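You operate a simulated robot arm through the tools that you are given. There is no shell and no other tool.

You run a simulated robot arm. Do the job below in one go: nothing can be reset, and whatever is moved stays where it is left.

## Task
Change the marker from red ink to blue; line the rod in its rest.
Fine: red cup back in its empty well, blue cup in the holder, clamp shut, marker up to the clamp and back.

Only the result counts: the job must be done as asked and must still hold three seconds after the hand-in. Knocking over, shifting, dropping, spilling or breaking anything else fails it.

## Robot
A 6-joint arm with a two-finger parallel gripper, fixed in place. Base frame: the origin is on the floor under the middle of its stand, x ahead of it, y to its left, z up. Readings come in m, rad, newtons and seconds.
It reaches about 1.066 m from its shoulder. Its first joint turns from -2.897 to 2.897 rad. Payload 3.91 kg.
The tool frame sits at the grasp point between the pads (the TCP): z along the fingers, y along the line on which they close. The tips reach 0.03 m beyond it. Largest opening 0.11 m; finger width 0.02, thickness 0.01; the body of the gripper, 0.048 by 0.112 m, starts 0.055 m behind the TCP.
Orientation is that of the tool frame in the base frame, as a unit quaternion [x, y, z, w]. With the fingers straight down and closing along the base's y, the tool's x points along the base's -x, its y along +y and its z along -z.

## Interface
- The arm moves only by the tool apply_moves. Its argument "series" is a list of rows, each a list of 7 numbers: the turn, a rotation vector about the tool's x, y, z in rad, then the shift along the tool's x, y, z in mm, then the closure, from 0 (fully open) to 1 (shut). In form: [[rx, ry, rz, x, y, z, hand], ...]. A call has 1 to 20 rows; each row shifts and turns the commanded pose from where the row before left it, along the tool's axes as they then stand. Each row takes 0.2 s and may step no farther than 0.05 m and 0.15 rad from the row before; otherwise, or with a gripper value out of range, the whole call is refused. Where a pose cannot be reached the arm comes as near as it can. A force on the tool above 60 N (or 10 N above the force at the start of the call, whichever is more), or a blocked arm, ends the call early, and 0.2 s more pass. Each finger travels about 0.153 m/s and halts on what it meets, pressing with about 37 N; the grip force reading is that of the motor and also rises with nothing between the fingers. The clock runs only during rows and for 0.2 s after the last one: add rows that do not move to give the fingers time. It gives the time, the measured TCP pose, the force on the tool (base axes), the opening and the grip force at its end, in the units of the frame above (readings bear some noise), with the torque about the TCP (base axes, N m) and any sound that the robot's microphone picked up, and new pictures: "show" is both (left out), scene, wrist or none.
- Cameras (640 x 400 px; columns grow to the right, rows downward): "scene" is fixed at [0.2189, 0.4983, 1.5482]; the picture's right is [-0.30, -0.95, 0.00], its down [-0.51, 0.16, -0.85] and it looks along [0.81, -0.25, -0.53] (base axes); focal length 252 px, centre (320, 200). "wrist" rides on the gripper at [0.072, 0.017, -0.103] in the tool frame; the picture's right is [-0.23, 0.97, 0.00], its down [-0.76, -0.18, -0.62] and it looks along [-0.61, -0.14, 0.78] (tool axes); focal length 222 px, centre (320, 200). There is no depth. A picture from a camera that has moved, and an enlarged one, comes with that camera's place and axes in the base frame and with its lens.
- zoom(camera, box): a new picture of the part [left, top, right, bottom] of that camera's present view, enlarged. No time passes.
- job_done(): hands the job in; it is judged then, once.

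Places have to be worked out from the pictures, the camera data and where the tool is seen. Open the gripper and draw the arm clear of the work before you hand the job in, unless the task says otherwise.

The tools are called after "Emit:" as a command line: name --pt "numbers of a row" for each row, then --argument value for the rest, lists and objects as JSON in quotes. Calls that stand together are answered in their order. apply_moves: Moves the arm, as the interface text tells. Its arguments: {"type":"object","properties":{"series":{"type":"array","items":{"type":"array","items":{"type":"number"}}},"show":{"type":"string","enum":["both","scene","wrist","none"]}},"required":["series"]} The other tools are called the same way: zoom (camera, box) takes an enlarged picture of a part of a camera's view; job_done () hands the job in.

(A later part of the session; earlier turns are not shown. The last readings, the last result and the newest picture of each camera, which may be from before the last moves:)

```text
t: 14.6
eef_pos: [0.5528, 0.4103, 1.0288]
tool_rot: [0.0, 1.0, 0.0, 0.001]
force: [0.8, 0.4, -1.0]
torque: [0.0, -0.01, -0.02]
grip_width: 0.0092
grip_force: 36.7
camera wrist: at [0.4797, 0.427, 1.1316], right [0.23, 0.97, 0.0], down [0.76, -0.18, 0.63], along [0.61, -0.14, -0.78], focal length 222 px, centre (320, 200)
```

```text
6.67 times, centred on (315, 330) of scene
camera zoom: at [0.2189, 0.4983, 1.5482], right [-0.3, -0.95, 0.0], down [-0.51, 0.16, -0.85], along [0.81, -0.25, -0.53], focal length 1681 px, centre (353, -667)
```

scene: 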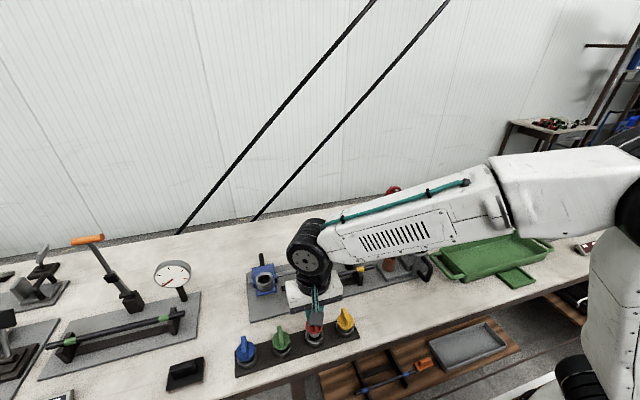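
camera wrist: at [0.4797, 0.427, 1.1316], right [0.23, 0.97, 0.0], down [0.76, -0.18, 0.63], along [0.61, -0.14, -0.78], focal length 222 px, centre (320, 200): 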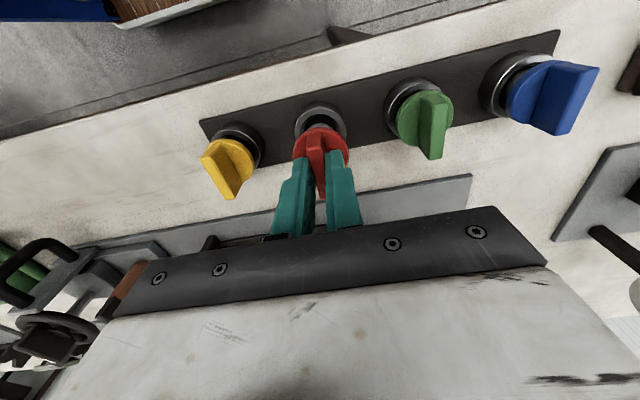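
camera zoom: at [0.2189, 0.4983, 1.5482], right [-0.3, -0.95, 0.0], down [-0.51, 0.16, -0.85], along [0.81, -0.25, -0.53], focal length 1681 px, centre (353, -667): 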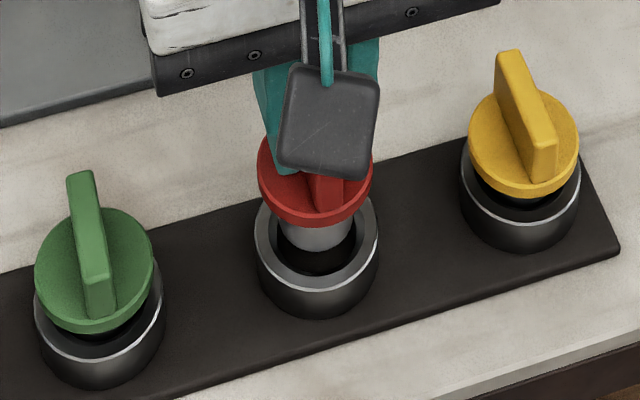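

Now both views show the body concentric with the bore, about 12 mm above the ring. I descend 17 mm slowly so that the body enters the bore, and check the force.

Emit:
apply_moves --pt "0 0 0 0 0 4 1" --pt "0 0 0 0 0 4 1" --pt "0 0 0 0 0 3 1" --pt "0 0 0 0 0 3 1" --pt "0 0 0 0 0 3 1" --pt "0 0 0 0 0 0 1" --show "wrist"

Emit:
zoom --camera "wrist" --box '[260, 80, 380, 170]'

Emit:
zoom --camera "scene" --box '[285, 300, 345, 360]'

```text
t: 16.0
eef_pos: [0.5538, 0.4102, 1.0124]
tool_rot: [0.0, 1.0, 0.0, 0.002]
force: [0.1, -0.4, -1.1]
torque: [-0.02, 0.01, 0.0]
grip_width: 0.0089
grip_force: 36.8
camera wrist: at [0.4795, 0.4266, 1.1152], right [0.23, 0.97, 0.0], down [0.76, -0.18, 0.63], along [0.61, -0.14, -0.78], focal length 222 px, centre (320, 200)
```

wrist: 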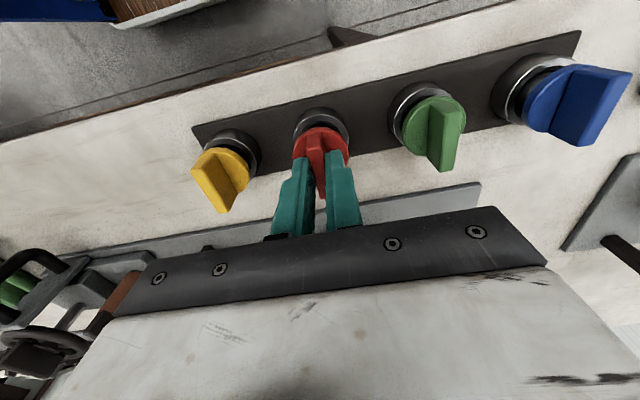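

```text
4.44 times, centred on (320, 125) of wrist
camera zoom: at [0.4795, 0.4266, 1.1152], right [0.23, 0.97, 0.0], down [0.76, -0.18, 0.63], along [0.61, -0.14, -0.78], focal length 987 px, centre (320, 533)
```

zoom: 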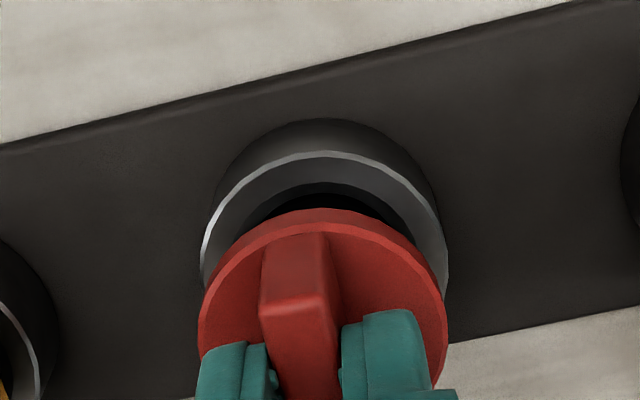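

```text
6.67 times, centred on (315, 330) of scene
camera zoom: at [0.2189, 0.4983, 1.5482], right [-0.3, -0.95, 0.0], down [-0.51, 0.16, -0.85], along [0.81, -0.25, -0.53], focal length 1681 px, centre (353, -667)
```

zoom: 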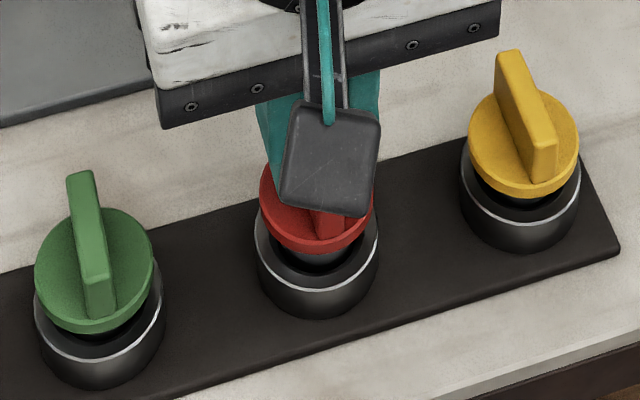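

The body has entered the bore with no contact force. About 10 mm remain; I go down 7 mm more and check.

Emit:
apply_moves --pt "0 0 0 0 0 2.5 1" --pt "0 0 0 0 0 2.5 1" --pt "0 0 0 0 0 2 1" --pt "0 0 0 0 0 0 1" --show "wrist"

Emit:
zoom --camera "wrist" --box '[260, 80, 380, 170]'

Emit:
zoom --camera "scene" --box '[285, 300, 345, 360]'

```text
t: 17.0
eef_pos: [0.5527, 0.4093, 1.0064]
tool_rot: [0.0, 1.0, 0.002, 0.002]
force: [-2.6, 0.5, 29.8]
torque: [-0.03, 0.05, -0.01]
grip_width: 0.009
grip_force: 37.1
camera wrist: at [0.4784, 0.4262, 1.1098], right [0.23, 0.97, 0.01], down [0.76, -0.18, 0.63], along [0.61, -0.14, -0.78], focal length 222 px, centre (320, 200)
```

wrist: 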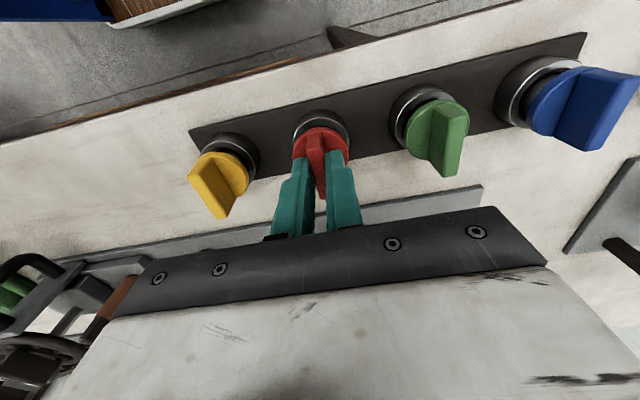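

```text
4.44 times, centred on (320, 125) of wrist
camera zoom: at [0.4784, 0.4262, 1.1098], right [0.23, 0.97, 0.01], down [0.76, -0.18, 0.63], along [0.61, -0.14, -0.78], focal length 987 px, centre (320, 533)
```

zoom: 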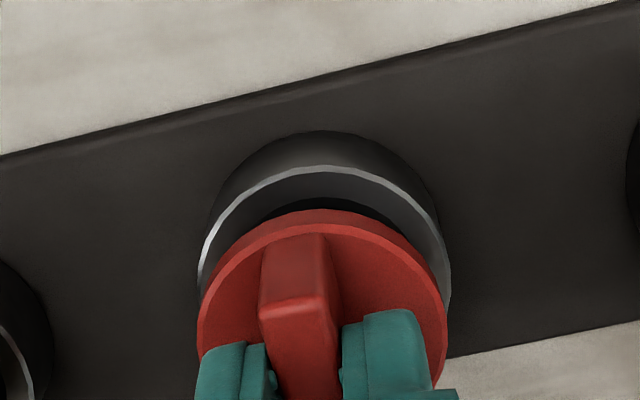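

```text
6.67 times, centred on (315, 330) of scene
camera zoom: at [0.2189, 0.4983, 1.5482], right [-0.3, -0.95, 0.0], down [-0.51, 0.16, -0.85], along [0.81, -0.25, -0.53], focal length 1681 px, centre (353, -667)
```

zoom: 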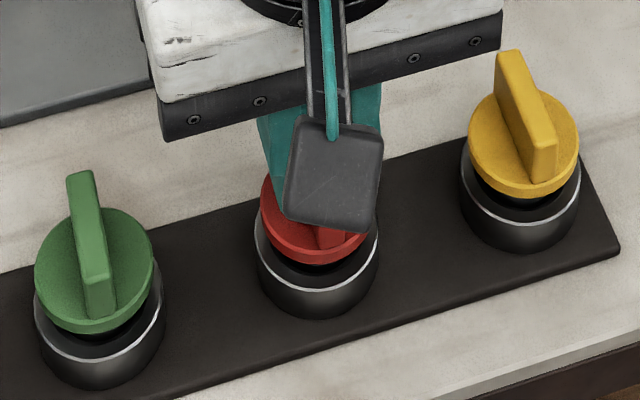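

There is 30 N of contact and the red cap sits at the same height above its ring as green and yellow, so it is seated. I relax 1 mm, open to 44 mm (clear of the neighbours) and wait.

Emit:
apply_moves --pt "0 0 0 0 0 -1 1" --pt "0 0 0 0 0 0 0.6" --pt "0 0 0 0 0 0 0.6" --pt "0 0 0 0 0 0 0.6" --show "wrist"

Emit:
zoom --camera "wrist" --box '[240, 80, 400, 200]'

```text
t: 18.0
eef_pos: [0.5535, 0.409, 1.0058]
tool_rot: [0.0, 1.0, 0.0, 0.003]
force: [-0.2, -0.5, -0.1]
torque: [-0.01, 0.01, -0.01]
grip_width: 0.0439
grip_force: 0.0
camera wrist: at [0.479, 0.4265, 1.1094], right [0.23, 0.97, 0.0], down [0.76, -0.18, 0.63], along [0.61, -0.14, -0.78], focal length 222 px, centre (320, 200)
```

wrist: 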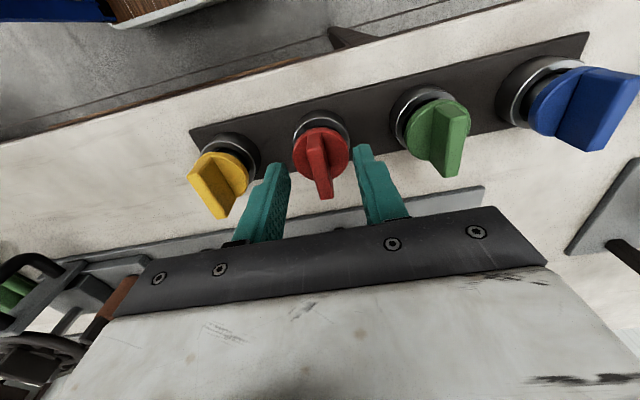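

```text
3.33 times, centred on (320, 140) of wrist
camera zoom: at [0.479, 0.4265, 1.1094], right [0.23, 0.97, 0.0], down [0.76, -0.18, 0.63], along [0.61, -0.14, -0.78], focal length 740 px, centre (320, 400)
```

zoom: 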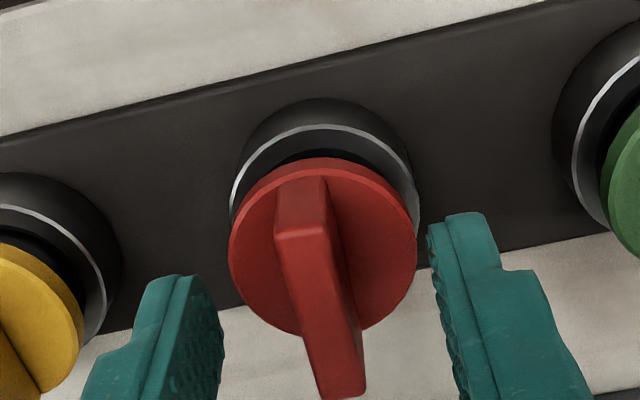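

The red cup sits in the well, upright and free. I rise 70 mm straight up and go over to the blue cup, about +153 mm in y.

Emit:
apply_moves --pt "0 0 0 0 0 -10 0.6" --pt "0 0 0 0 0 -20 0.6" --pt "0 0 0 0 0 -20 0.6" --pt "0 0 0 0 0 -20 0.6" --pt "0 0 0 0 38 0 0.6" --pt "0 0 0 0 38 0 0.6" --pt "0 0 0 0 38 0 0.6" --pt "0 0 0 0 38 0 0.6" --pt "0 0 0 0 0 0 0.6"

Emit:
zoom --camera "wrist" --box '[240, 80, 400, 200]'

Emit:
zoom --camera "scene" --box '[215, 300, 375, 380]'

```text
t: 20.0
eef_pos: [0.5504, 0.5625, 1.075]
tool_rot: [0.0, 1.0, 0.0, 0.001]
force: [-0.3, 0.4, 0.5]
torque: [0.02, -0.04, -0.04]
grip_width: 0.0442
grip_force: 0.2
camera wrist: at [0.4771, 0.5793, 1.1786], right [0.23, 0.97, 0.0], down [0.76, -0.18, 0.63], along [0.61, -0.14, -0.78], focal length 222 px, centre (320, 200)
```

scene: 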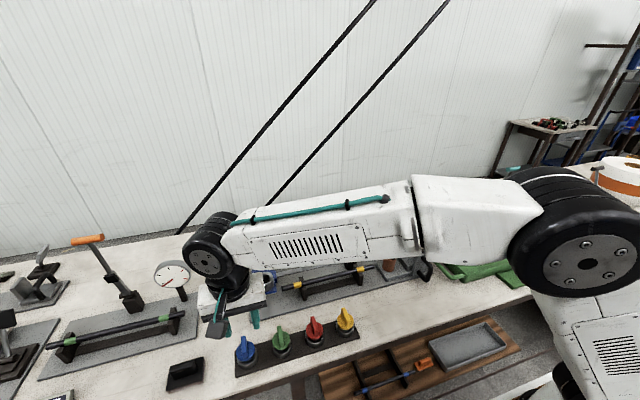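
wrist: 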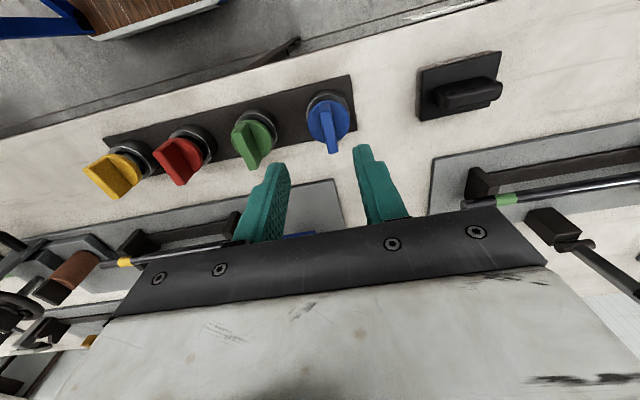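

```text
3.33 times, centred on (320, 140) of wrist
camera zoom: at [0.4771, 0.5793, 1.1786], right [0.23, 0.97, 0.0], down [0.76, -0.18, 0.63], along [0.61, -0.14, -0.78], focal length 740 px, centre (320, 400)
```

zoom: 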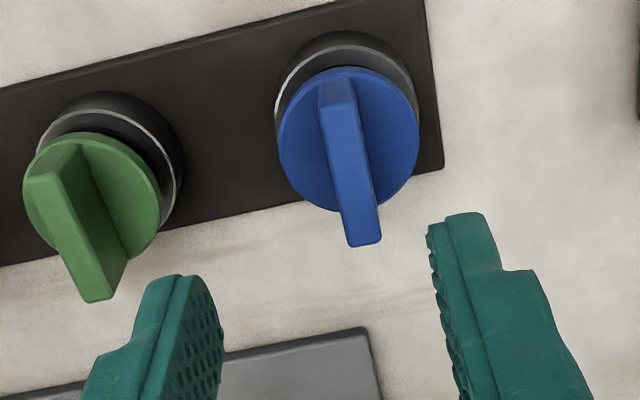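

```text
4.00 times, centred on (295, 340) of scene
camera zoom: at [0.2189, 0.4983, 1.5482], right [-0.3, -0.95, 0.0], down [-0.51, 0.16, -0.85], along [0.81, -0.25, -0.53], focal length 1009 px, centre (420, -360)
```

zoom: 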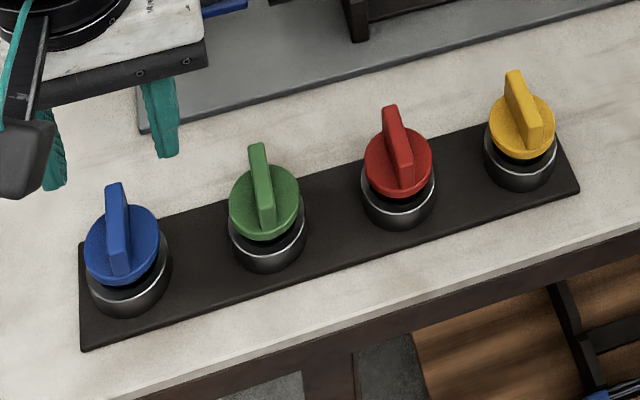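

Red sits like its neighbours. The blue fin centre is (+3.6, +7.2) mm from the hand; I correct that and descend 58 mm for a check before the last 12 mm.

Emit:
apply_moves --pt "0 0 0 -3.6 7.2 0 0.6" --pt "0 0 0 0 0 20 0.6" --pt "0 0 0 0 0 20 0.6" --pt "0 0 0 0 0 12 0.6" --pt "0 0 0 0 0 6 0.6" --pt "0 0 0 0 0 0 0.6" --show "wrist"

Emit:
zoom --camera "wrist" --box '[240, 80, 400, 200]'

Emit:
zoom --camera "scene" --box '[215, 310, 295, 370]'

```text
t: 21.4
eef_pos: [0.5567, 0.5703, 1.0149]
tool_rot: [0.0, 1.0, 0.0, 0.002]
force: [0.6, -0.2, -0.8]
torque: [0.01, -0.01, 0.01]
grip_width: 0.0439
grip_force: 0.2
camera wrist: at [0.4831, 0.5874, 1.119], right [0.23, 0.97, 0.0], down [0.76, -0.18, 0.63], along [0.61, -0.14, -0.78], focal length 222 px, centre (320, 200)
```

wrist: 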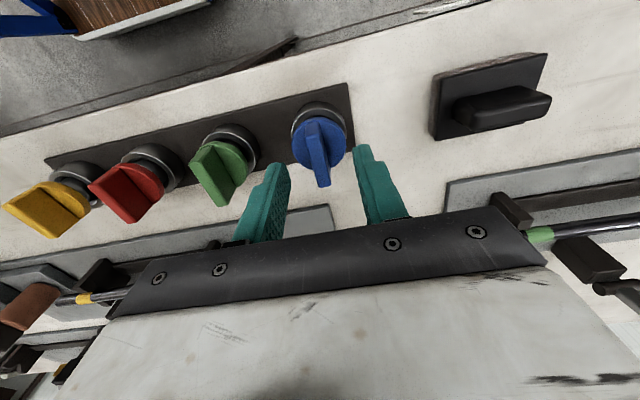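

```text
3.33 times, centred on (320, 140) of wrist
camera zoom: at [0.4831, 0.5874, 1.119], right [0.23, 0.97, 0.0], down [0.76, -0.18, 0.63], along [0.61, -0.14, -0.78], focal length 740 px, centre (320, 400)
```

zoom: 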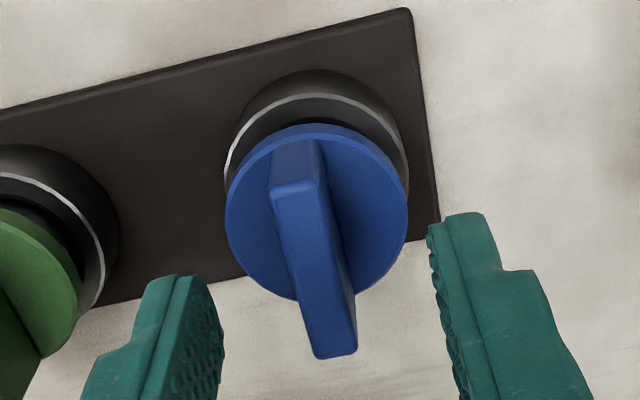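

```text
6.67 times, centred on (255, 340) of scene
camera zoom: at [0.2189, 0.4983, 1.5482], right [-0.3, -0.95, 0.0], down [-0.51, 0.16, -0.85], along [0.81, -0.25, -0.53], focal length 1681 px, centre (753, -733)
```

zoom: 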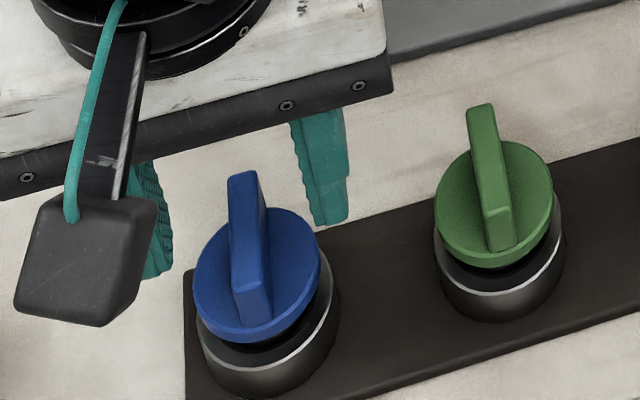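

The fin is centred between the fingers in y. I shift 3.5 mm in −x to match the grip I had on the red cup, go down the remaining 12 mm and close.

Emit:
apply_moves --pt "0 0 0 3.5 0 3 0.6" --pt "0 0 0 0 0 4 0.6" --pt "0 0 0 0 0 4 0.6" --pt "0 0 0 0 0 0 0.6" --pt "0 0 0 0 0 0 1" --pt "0 0 0 0 0 0 1" --pt "0 0 0 0 0 0 1" --show "wrist"

Emit:
zoom --camera "wrist" --box '[240, 80, 400, 200]'

Emit:
zoom --camera "scene" --box '[215, 310, 295, 370]'

```text
t: 23.0
eef_pos: [0.5539, 0.57, 1.006]
tool_rot: [0.0, 1.0, 0.0, 0.001]
force: [-0.2, 0.3, 1.3]
torque: [0.01, 0.02, -0.04]
grip_width: 0.0088
grip_force: 37.2
camera wrist: at [0.4797, 0.586, 1.1094], right [0.23, 0.97, 0.0], down [0.76, -0.18, 0.63], along [0.61, -0.14, -0.78], focal length 222 px, centre (320, 200)
```

wrist: 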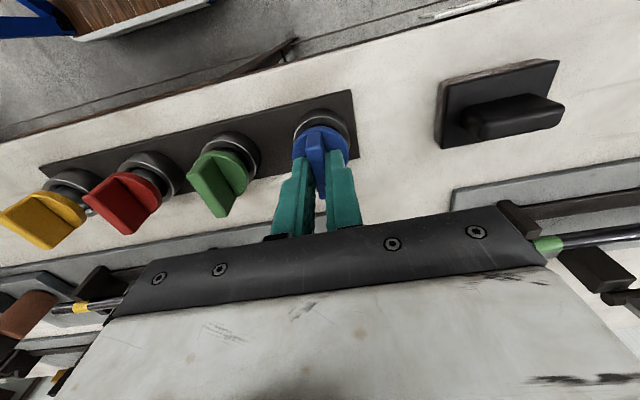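

```text
3.33 times, centred on (320, 140) of wrist
camera zoom: at [0.4797, 0.586, 1.1094], right [0.23, 0.97, 0.0], down [0.76, -0.18, 0.63], along [0.61, -0.14, -0.78], focal length 740 px, centre (320, 400)
```

zoom: 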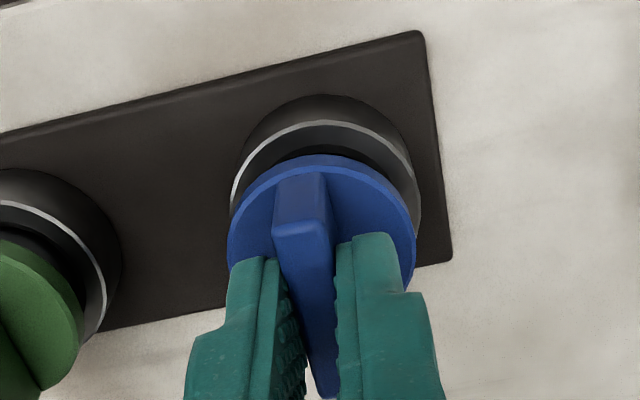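

```text
6.67 times, centred on (255, 340) of scene
camera zoom: at [0.2189, 0.4983, 1.5482], right [-0.3, -0.95, 0.0], down [-0.51, 0.16, -0.85], along [0.81, -0.25, -0.53], focal length 1681 px, centre (753, -733)
```

zoom: 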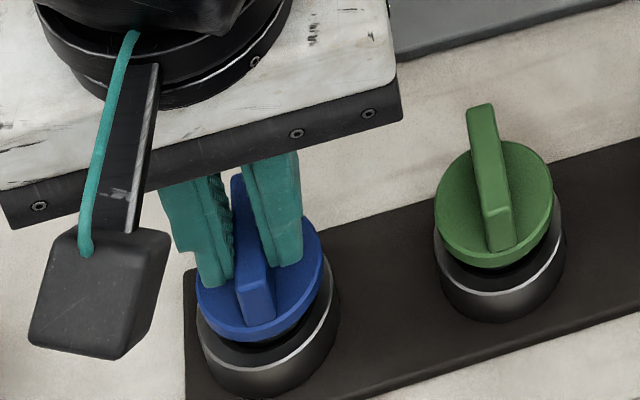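

Blue is gripped exactly as red was. I lift it out gently, first 25 mm, then up to carrying height (150 mm total).

Emit:
apply_moves --pt "0 0 0 0 0 -3 1" --pt "0 0 0 0 0 -6 1" --pt "0 0 0 0 0 -8 1" --pt "0 0 0 0 0 -8 1" --pt "0 0 0 0 0 -20 1" --pt "0 0 0 0 0 -30 1" --pt "0 0 0 0 0 -30 1" --pt "0 0 0 0 0 -25 1" --pt "0 0 0 0 0 -15 1" --pt "0 0 0 0 0 0 1"

Emit:
zoom --camera "wrist" --box '[240, 80, 400, 200]'

```text
t: 25.2
eef_pos: [0.5527, 0.5683, 1.1519]
tool_rot: [0.0, 1.0, -0.001, 0.002]
force: [0.9, -0.1, -1.1]
torque: [-0.03, 0.01, -0.03]
grip_width: 0.0087
grip_force: 36.7
camera wrist: at [0.4795, 0.5855, 1.2551], right [0.23, 0.97, 0.0], down [0.76, -0.18, 0.63], along [0.61, -0.14, -0.78], focal length 222 px, centre (320, 200)
```

scene: 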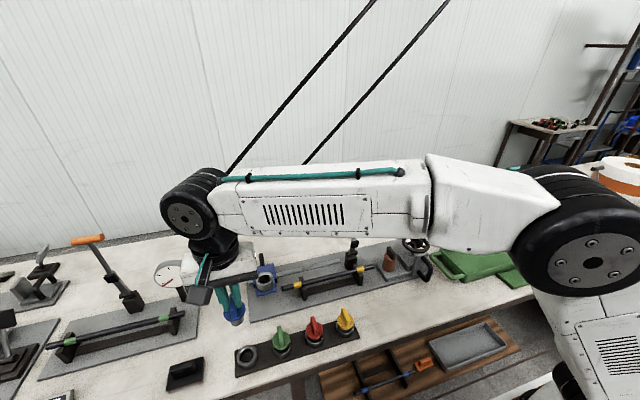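
wrist: 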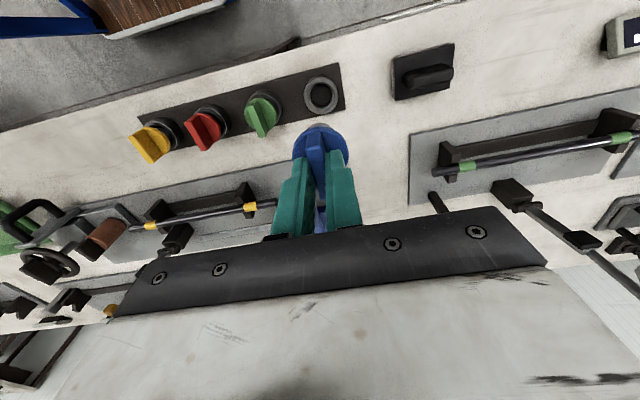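

```text
3.33 times, centred on (320, 140) of wrist
camera zoom: at [0.4795, 0.5855, 1.2551], right [0.23, 0.97, 0.0], down [0.76, -0.18, 0.63], along [0.61, -0.14, -0.78], focal length 740 px, centre (320, 400)
```

zoom: 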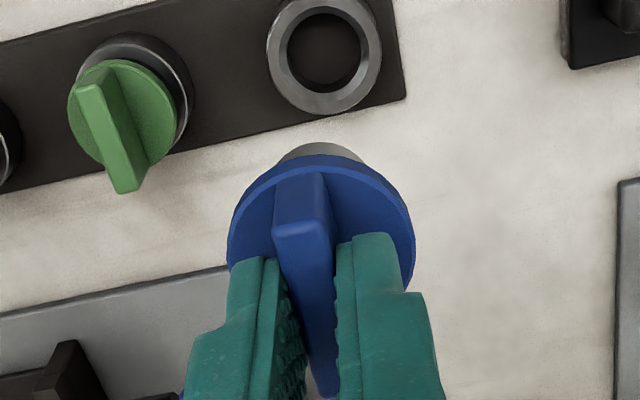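

Blue is out and hanging straight. I carry it to above the holder near (0.686, 0.504) at this height, which leaves about 65 mm above its seat.

Emit:
apply_moves --pt "0 0 0 -15 -7 0 1" --pt "0 0 0 -28 -14 0 1" --pt "0 0 0 -30 -15 0 1" --pt "0 0 0 -30 -15 0 1" --pt "0 0 0 -19 -9 0 1" --pt "0 0 0 -10 -5 0 1" --pt "0 0 0 0 0 0 1" --pt "0 0 0 0 0 0 1"

Emit:
zoom --camera "wrist" --box '[240, 90, 400, 210]'

Emit:
zoom --camera "scene" --box '[230, 220, 320, 300]'

```text
t: 27.0
eef_pos: [0.6837, 0.5035, 1.1546]
tool_rot: [0.0, 1.0, 0.0, 0.002]
force: [-0.7, 0.0, -0.8]
torque: [0.02, 0.01, 0.01]
grip_width: 0.009
grip_force: 37.0
camera wrist: at [0.6107, 0.5213, 1.2574], right [0.23, 0.97, 0.0], down [0.76, -0.18, 0.63], along [0.61, -0.14, -0.78], focal length 222 px, centre (320, 200)
```

scene: 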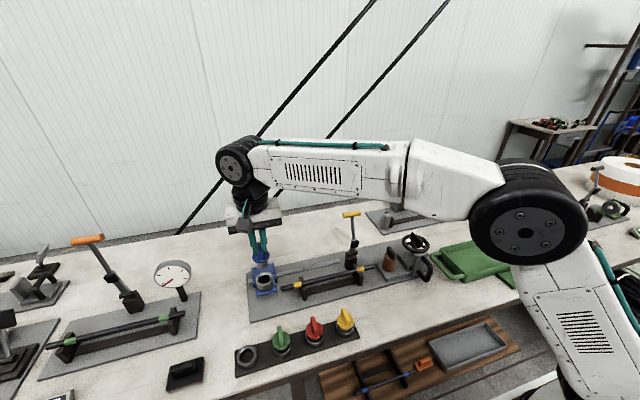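
wrist: 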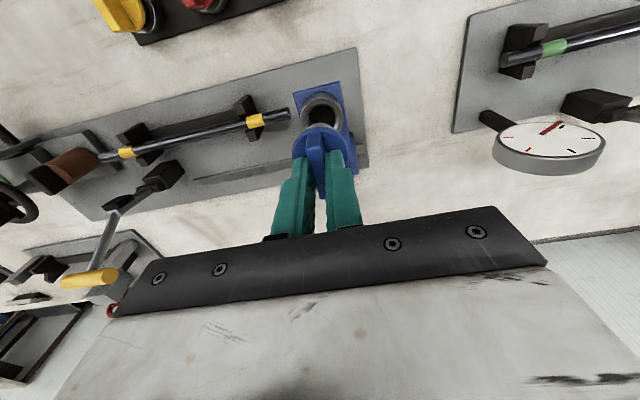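

```text
3.33 times, centred on (320, 150) of wrist
camera zoom: at [0.6107, 0.5213, 1.2574], right [0.23, 0.97, 0.0], down [0.76, -0.18, 0.63], along [0.61, -0.14, -0.78], focal length 740 px, centre (320, 367)
```

zoom: 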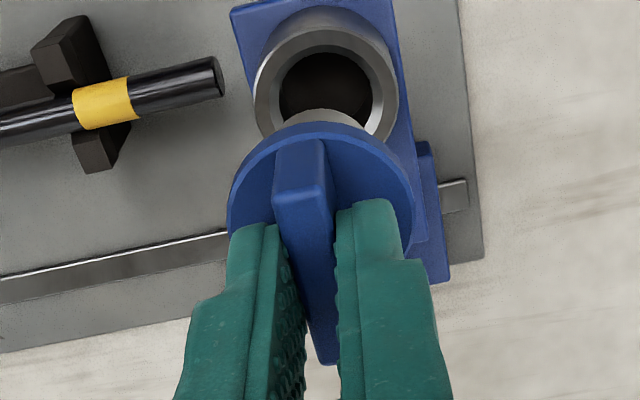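

```text
5.00 times, centred on (275, 260) of scene
camera zoom: at [0.2189, 0.4983, 1.5482], right [-0.3, -0.95, 0.0], down [-0.51, 0.16, -0.85], along [0.81, -0.25, -0.53], focal length 1261 px, centre (545, -100)
```

zoom: 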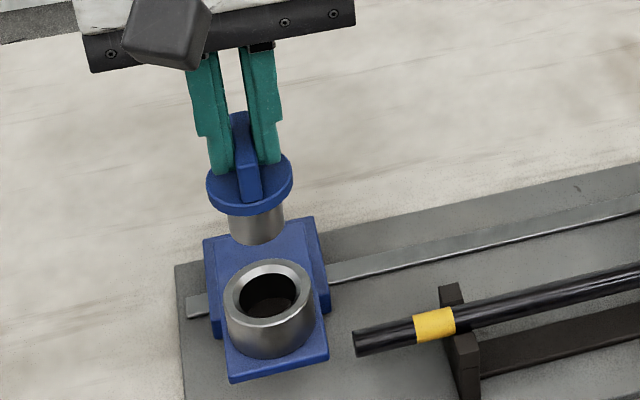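

The view nearly matches the reference over the holder; I need roughly +2 mm x, −0.5 mm y. I apply that, go down 38 mm and check the concentricity again.

Emit:
apply_moves --pt "0 0 0 -1 -0.3 10 1" --pt "0 0 0 -1 -0.2 12 1" --pt "0 0 0 0 0 10 1" --pt "0 0 0 0 0 6 1" --pt "0 0 0 0 0 0 1" --pt "0 0 0 0 0 0 1"

Emit:
zoom --camera "wrist" --box '[260, 80, 380, 170]'

Emit:
zoom --camera "scene" --box '[240, 245, 300, 305]'

```text
t: 28.4
eef_pos: [0.6873, 0.503, 1.113]
tool_rot: [0.0, 1.0, 0.0, 0.002]
force: [0.2, 0.2, -0.1]
torque: [0.01, -0.01, 0.02]
grip_width: 0.0089
grip_force: 37.1
camera wrist: at [0.6133, 0.5206, 1.2176], right [0.23, 0.97, 0.0], down [0.76, -0.18, 0.63], along [0.61, -0.14, -0.78], focal length 222 px, centre (320, 200)
```

scene: 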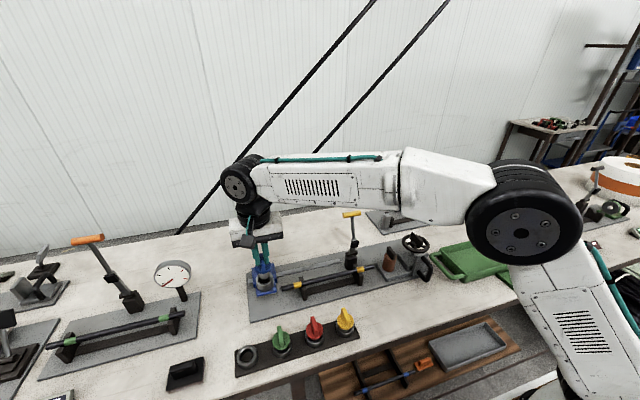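
wrist: 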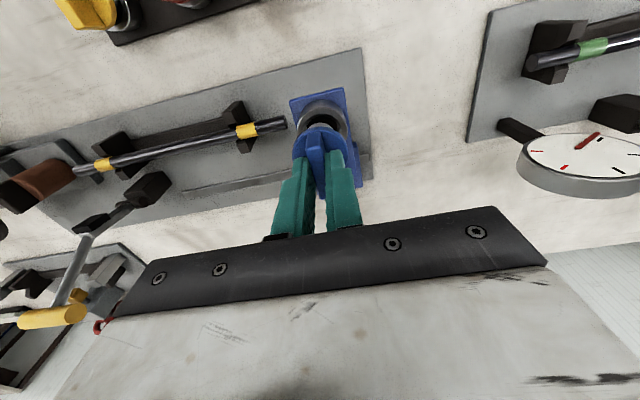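

```text
4.44 times, centred on (320, 125) of wrist
camera zoom: at [0.6133, 0.5206, 1.2176], right [0.23, 0.97, 0.0], down [0.76, -0.18, 0.63], along [0.61, -0.14, -0.78], focal length 987 px, centre (320, 533)
```

zoom: 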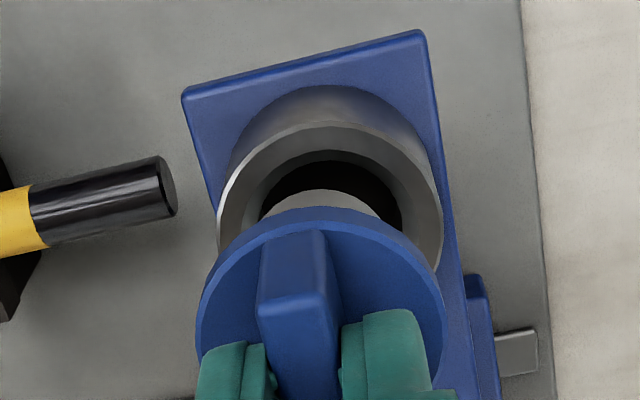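

```text
6.67 times, centred on (270, 275) of scene
camera zoom: at [0.2189, 0.4983, 1.5482], right [-0.3, -0.95, 0.0], down [-0.51, 0.16, -0.85], along [0.81, -0.25, -0.53], focal length 1681 px, centre (653, -300)
```

zoom: 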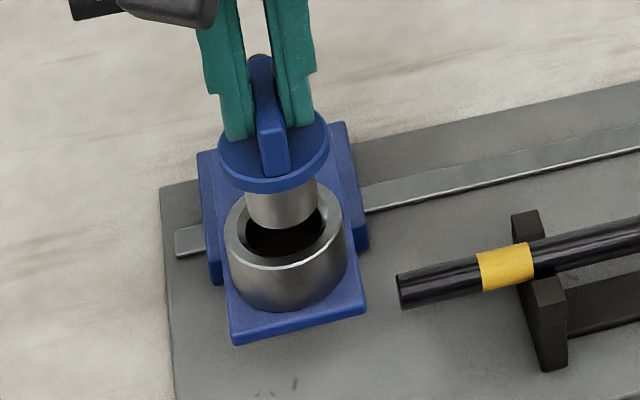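

The body is nearly concentric with the holder bore, about 12 mm above it. I apply a small correction (+1.3 mm x, +0.6 mm y) and descend 14 mm slowly to enter the chamfer.

Emit:
apply_moves --pt "0 0 0 -1.3 0.6 4 1" --pt "0 0 0 0 0 4 1" --pt "0 0 0 0 0 3 1" --pt "0 0 0 0 0 3 1" --pt "0 0 0 0 0 0 1" --show "wrist"

Emit:
zoom --camera "wrist" --box '[260, 80, 380, 170]'

Emit:
zoom --camera "scene" --box '[240, 245, 300, 305]'

```text
t: 29.6
eef_pos: [0.6893, 0.5037, 1.1]
tool_rot: [0.0, 1.0, 0.0, 0.001]
force: [0.7, 0.0, -0.2]
torque: [0.01, 0.02, 0.0]
grip_width: 0.0085
grip_force: 37.0
camera wrist: at [0.6146, 0.5211, 1.2035], right [0.23, 0.97, 0.0], down [0.76, -0.18, 0.63], along [0.61, -0.14, -0.78], focal length 222 px, centre (320, 200)
```

wrist: 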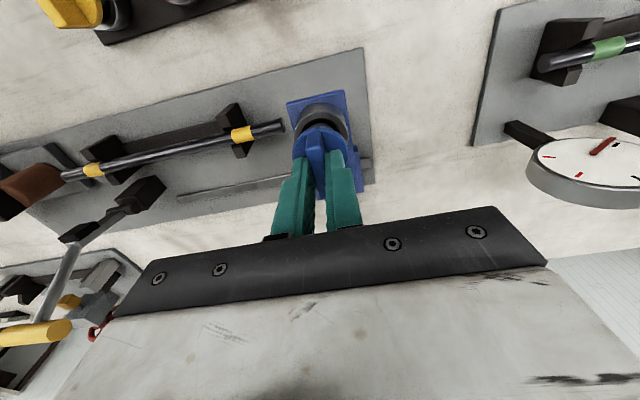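

```text
4.44 times, centred on (320, 125) of wrist
camera zoom: at [0.6146, 0.5211, 1.2035], right [0.23, 0.97, 0.0], down [0.76, -0.18, 0.63], along [0.61, -0.14, -0.78], focal length 987 px, centre (320, 533)
```

zoom: 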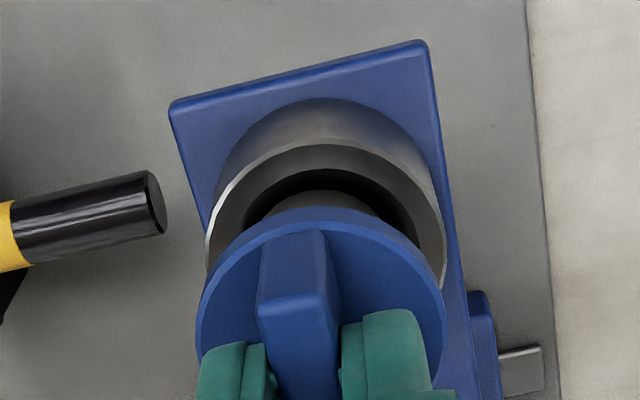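

```text
6.67 times, centred on (270, 275) of scene
camera zoom: at [0.2189, 0.4983, 1.5482], right [-0.3, -0.95, 0.0], down [-0.51, 0.16, -0.85], along [0.81, -0.25, -0.53], focal length 1681 px, centre (653, -300)
```

zoom: 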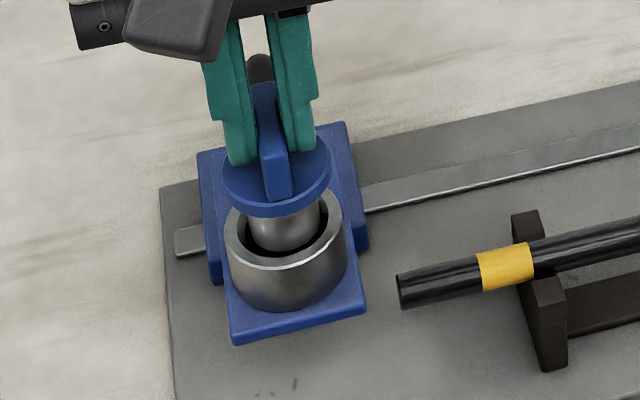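

No contact yet and the body is dipping into the bore. I continue 6 mm in small steps and read the force.

Emit:
apply_moves --pt "0 0 0 0 0 2 1" --pt "0 0 0 0 0 2 1" --pt "0 0 0 0 0 2 1" --pt "0 0 0 0 0 0 1" --show "wrist"

Emit:
zoom --camera "scene" --box '[240, 245, 300, 305]'

Emit:
zoom --camera "wrist" --box '[260, 80, 380, 170]'

```text
t: 30.6
eef_pos: [0.6881, 0.5044, 1.0944]
tool_rot: [0.0, 1.0, -0.001, 0.001]
force: [0.1, 0.3, -0.4]
torque: [0.0, 0.03, -0.01]
grip_width: 0.0088
grip_force: 37.1
camera wrist: at [0.6148, 0.5213, 1.1974], right [0.23, 0.97, 0.0], down [0.76, -0.18, 0.63], along [0.61, -0.14, -0.78], focal length 222 px, centre (320, 200)
```

wrist: 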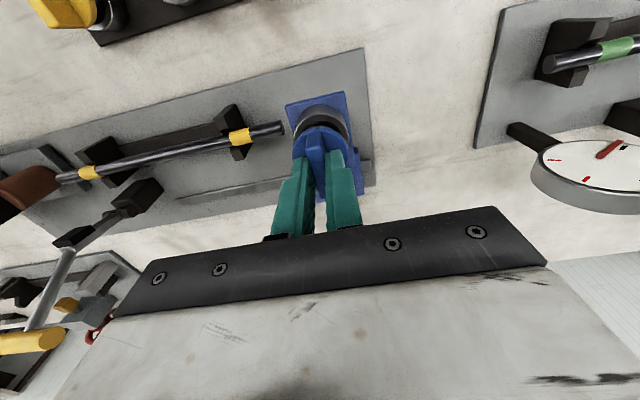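

```text
6.67 times, centred on (270, 275) of scene
camera zoom: at [0.2189, 0.4983, 1.5482], right [-0.3, -0.95, 0.0], down [-0.51, 0.16, -0.85], along [0.81, -0.25, -0.53], focal length 1681 px, centre (653, -300)
```

zoom: 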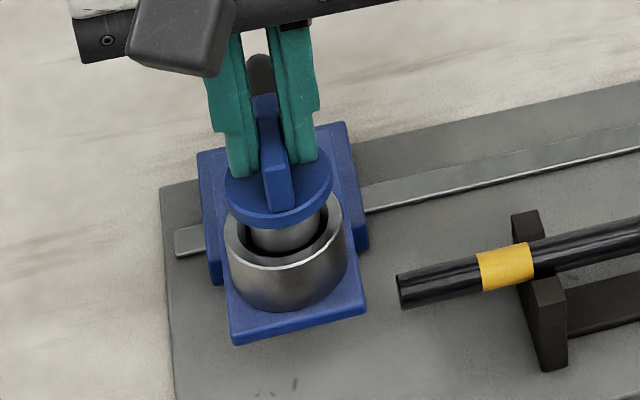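

```text
4.44 times, centred on (320, 125) of wrist
camera zoom: at [0.6148, 0.5213, 1.1974], right [0.23, 0.97, 0.0], down [0.76, -0.18, 0.63], along [0.61, -0.14, -0.78], focal length 987 px, centre (320, 533)
```

zoom: 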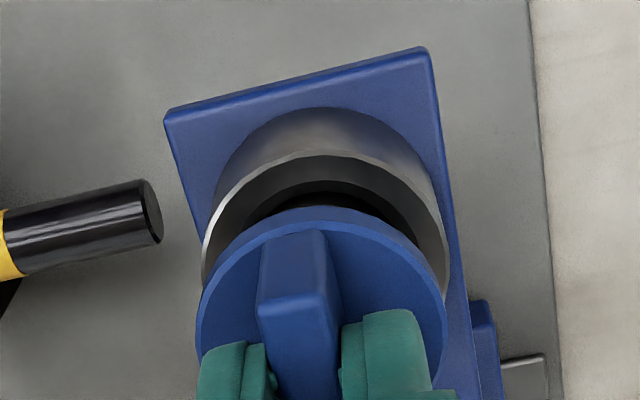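

It is in the bore without contact. About 11 mm remain to the expected seat height (~1.083); I go 9 mm and check.

Emit:
apply_moves --pt "0 0 0 0 0 2.5 1" --pt "0 0 0 0 0 2.5 1" --pt "0 0 0 0 0 2 1" --pt "0 0 0 0 0 2 1" --pt "0 0 0 0 0 0 1" --show "wrist"

Emit:
zoom --camera "scene" --box '[240, 245, 300, 305]'

```text
t: 31.8
eef_pos: [0.6888, 0.5041, 1.0851]
tool_rot: [0.0, 1.0, 0.0, 0.001]
force: [0.1, -0.3, -0.3]
torque: [-0.02, -0.02, -0.02]
grip_width: 0.009
grip_force: 36.3
camera wrist: at [0.6143, 0.5209, 1.1881], right [0.23, 0.97, 0.0], down [0.76, -0.18, 0.63], along [0.61, -0.14, -0.78], focal length 222 px, centre (320, 200)
```

wrist: 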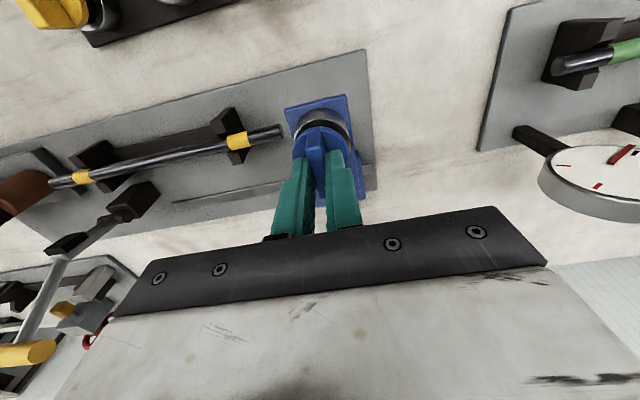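

```text
6.67 times, centred on (270, 275) of scene
camera zoom: at [0.2189, 0.4983, 1.5482], right [-0.3, -0.95, 0.0], down [-0.51, 0.16, -0.85], along [0.81, -0.25, -0.53], focal length 1681 px, centre (653, -300)
```

zoom: 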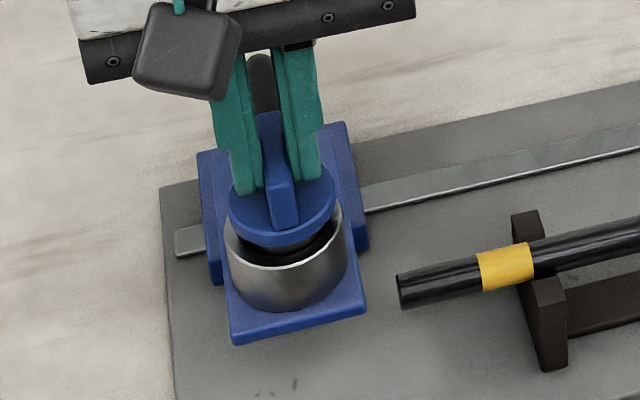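

No contact so far and the cap is only a couple of millimetres above its seated height. I lower 1 mm at a time for 2.5 mm.

Emit:
apply_moves --pt "0 0 0 0 0 1 1" --pt "0 0 0 0 0 1 1" --pt "0 0 0 0 0 0.5 1" --pt "0 0 0 0 0 0 1" --show "none"

Emit:
zoom --camera "scene" --box '[240, 245, 300, 305]'

```text
t: 32.8
eef_pos: [0.6884, 0.504, 1.0834]
tool_rot: [0.0, 1.0, 0.001, 0.002]
force: [-0.1, -1.3, -0.9]
torque: [-0.02, 0.0, 0.0]
grip_width: 0.0088
grip_force: 36.4
```

```text
6.67 times, centred on (270, 275) of scene
camera zoom: at [0.2189, 0.4983, 1.5482], right [-0.3, -0.95, 0.0], down [-0.51, 0.16, -0.85], along [0.81, -0.25, -0.53], focal length 1681 px, centre (653, -300)
```

zoom: 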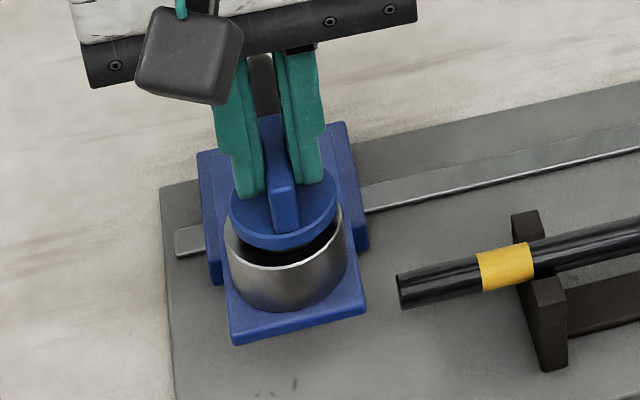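

Still free; the cap-to-rim gap now nearly equals the seated red's. I go 2 mm more in half-millimetre steps to feel the seat.

Emit:
apply_moves --pt "0 0 0 0 0 0.6 1" --pt "0 0 0 0 0 0.6 1" --pt "0 0 0 0 0 0.6 1" --pt "0 0 0 0 0 0 1" --show "none"

Emit:
zoom --camera "scene" --box '[240, 245, 300, 305]'

```text
t: 33.8
eef_pos: [0.6888, 0.5032, 1.0817]
tool_rot: [0.0, 1.0, 0.001, 0.002]
force: [0.1, 0.6, 11.5]
torque: [0.05, -0.01, -0.02]
grip_width: 0.0089
grip_force: 36.8
```

```text
6.67 times, centred on (270, 275) of scene
camera zoom: at [0.2189, 0.4983, 1.5482], right [-0.3, -0.95, 0.0], down [-0.51, 0.16, -0.85], along [0.81, -0.25, -0.53], focal length 1681 px, centre (653, -300)
```

zoom: 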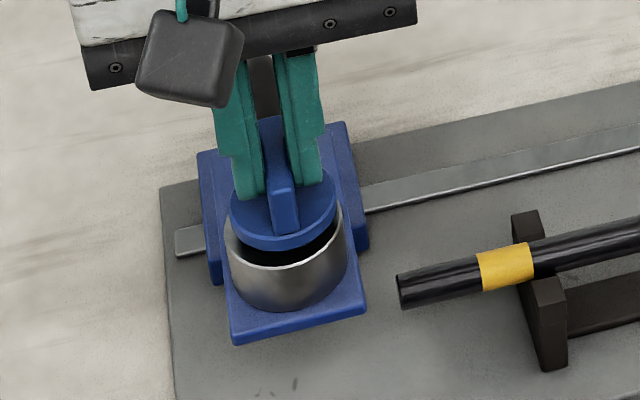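

Contact at 11.5 N: the blue cup is on its seat. I relax slightly, open and back off upward.

Emit:
apply_moves --pt "0 0 0 0 0 -0.4 1" --pt "0 0 0 0 0 0 0.6" --pt "0 0 0 0 0 0 0.6" --pt "0 0 0 0 0 0 0.6" --pt "0 0 0 0 0 -10 0.6" --pt "0 0 0 0 0 -20 0.6" --pt "0 0 0 0 0 -30 0.6" --pt "0 0 0 0 0 -30 0.6" --pt "0 0 0 0 0 0 0.6"

Emit:
zoom --camera "scene" --box '[235, 245, 315, 305]'

Emit:
zoom --camera "wrist" --box '[240, 90, 400, 220]'

```text
t: 35.8
eef_pos: [0.6862, 0.5051, 1.1734]
tool_rot: [0.0, 1.0, 0.0, 0.002]
force: [0.4, 0.1, -0.8]
torque: [0.0, 0.0, -0.03]
grip_width: 0.0439
grip_force: 0.0
camera wrist: at [0.6126, 0.5217, 1.2764], right [0.23, 0.97, 0.0], down [0.76, -0.18, 0.63], along [0.61, -0.14, -0.78], focal length 222 px, centre (320, 200)
```

scene: 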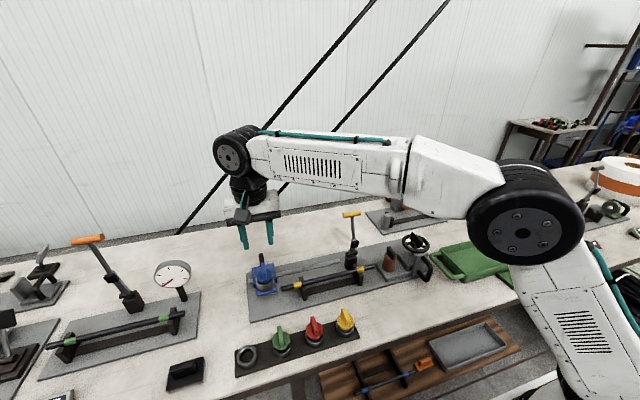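
wrist: 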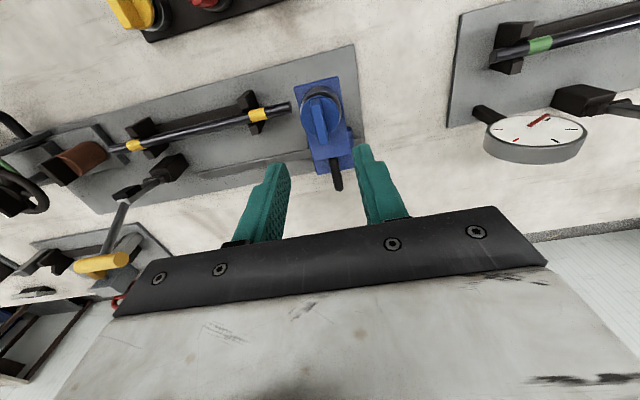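

```text
6.67 times, centred on (275, 275) of scene
camera zoom: at [0.2189, 0.4983, 1.5482], right [-0.3, -0.95, 0.0], down [-0.51, 0.16, -0.85], along [0.81, -0.25, -0.53], focal length 1681 px, centre (620, -300)
```

zoom: 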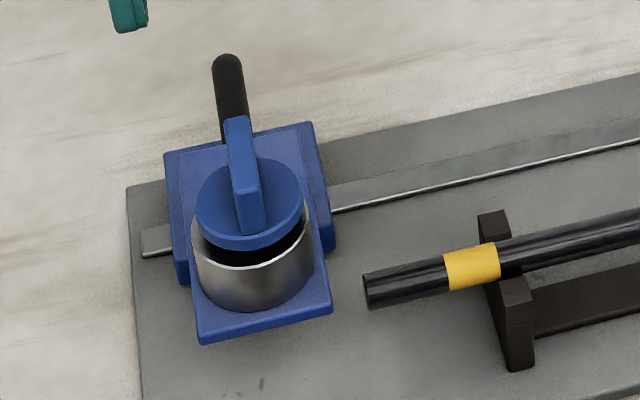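

```text
3.08 times, centred on (320, 155) of wrist
camera zoom: at [0.6126, 0.5217, 1.2764], right [0.23, 0.97, 0.0], down [0.76, -0.18, 0.63], along [0.61, -0.14, -0.78], focal length 684 px, centre (320, 338)
```

zoom: 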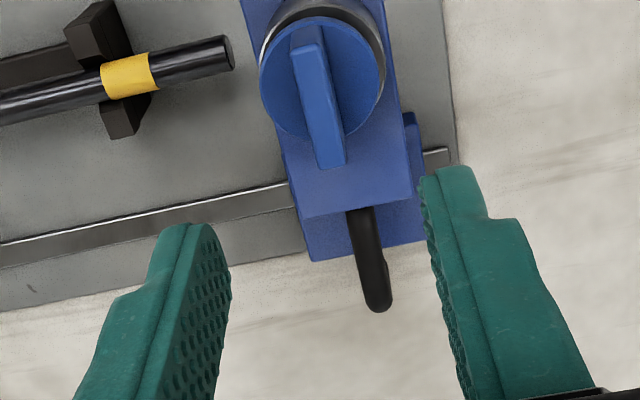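

Blue cup seated in the holder, marker unmoved. The yellow T-handle triangulates to about (0.762, 0.233, 1.127). I move toward the clamp at a safe height to view its mechanism closely.

Emit:
apply_moves --pt "0 0 0 15 -20 -20 0.6" --pt "0 0 0 20 -40 -10 0.6" --pt "0 0 0 20 -40 0 0.6" --pt "0 0 0 10 -40 0 0.6" --pt "0 0 0 0 -10 0 0.6" --pt "0 0 0 0 0 0 0.6"

Emit:
zoom --camera "wrist" --box '[160, 80, 360, 230]'

Emit:
zoom --camera "scene" --box '[310, 200, 390, 290]'

```text
t: 37.2
eef_pos: [0.623, 0.3514, 1.2021]
tool_rot: [0.0, 1.0, 0.001, 0.001]
force: [0.8, 0.0, 0.3]
torque: [0.04, -0.02, -0.01]
grip_width: 0.0443
grip_force: 0.2
camera wrist: at [0.5485, 0.3694, 1.3054], right [0.23, 0.97, 0.0], down [0.76, -0.18, 0.63], along [0.61, -0.14, -0.78], focal length 222 px, centre (320, 200)
```

scene: 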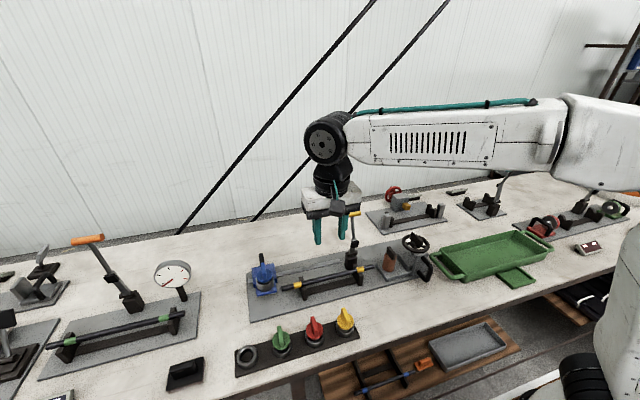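
wrist: 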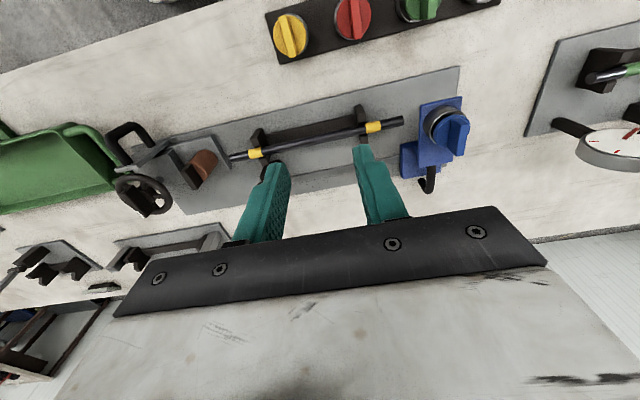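

```text
2.67 times, centred on (260, 155) of wrist
camera zoom: at [0.5485, 0.3694, 1.3054], right [0.23, 0.97, 0.0], down [0.76, -0.18, 0.63], along [0.61, -0.14, -0.78], focal length 592 px, centre (480, 320)
```

zoom: 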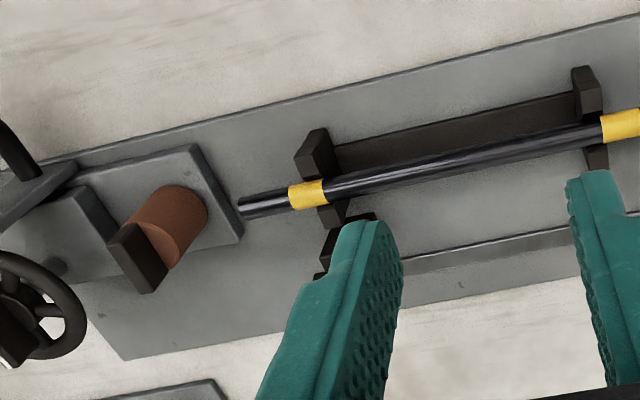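

```text
4.44 times, centred on (350, 245) of scene
camera zoom: at [0.2189, 0.4983, 1.5482], right [-0.3, -0.95, 0.0], down [-0.51, 0.16, -0.85], along [0.81, -0.25, -0.53], focal length 1121 px, centre (187, 0)
```

zoom: 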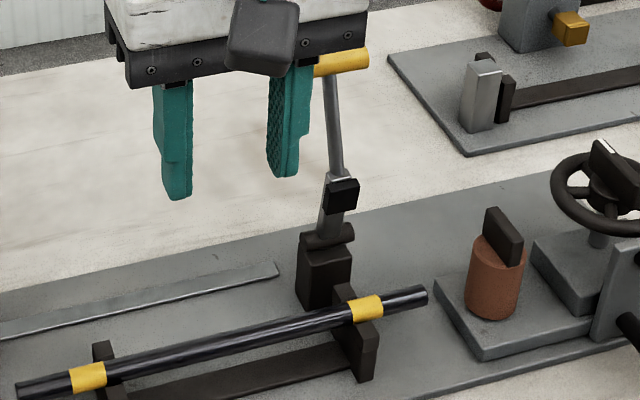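

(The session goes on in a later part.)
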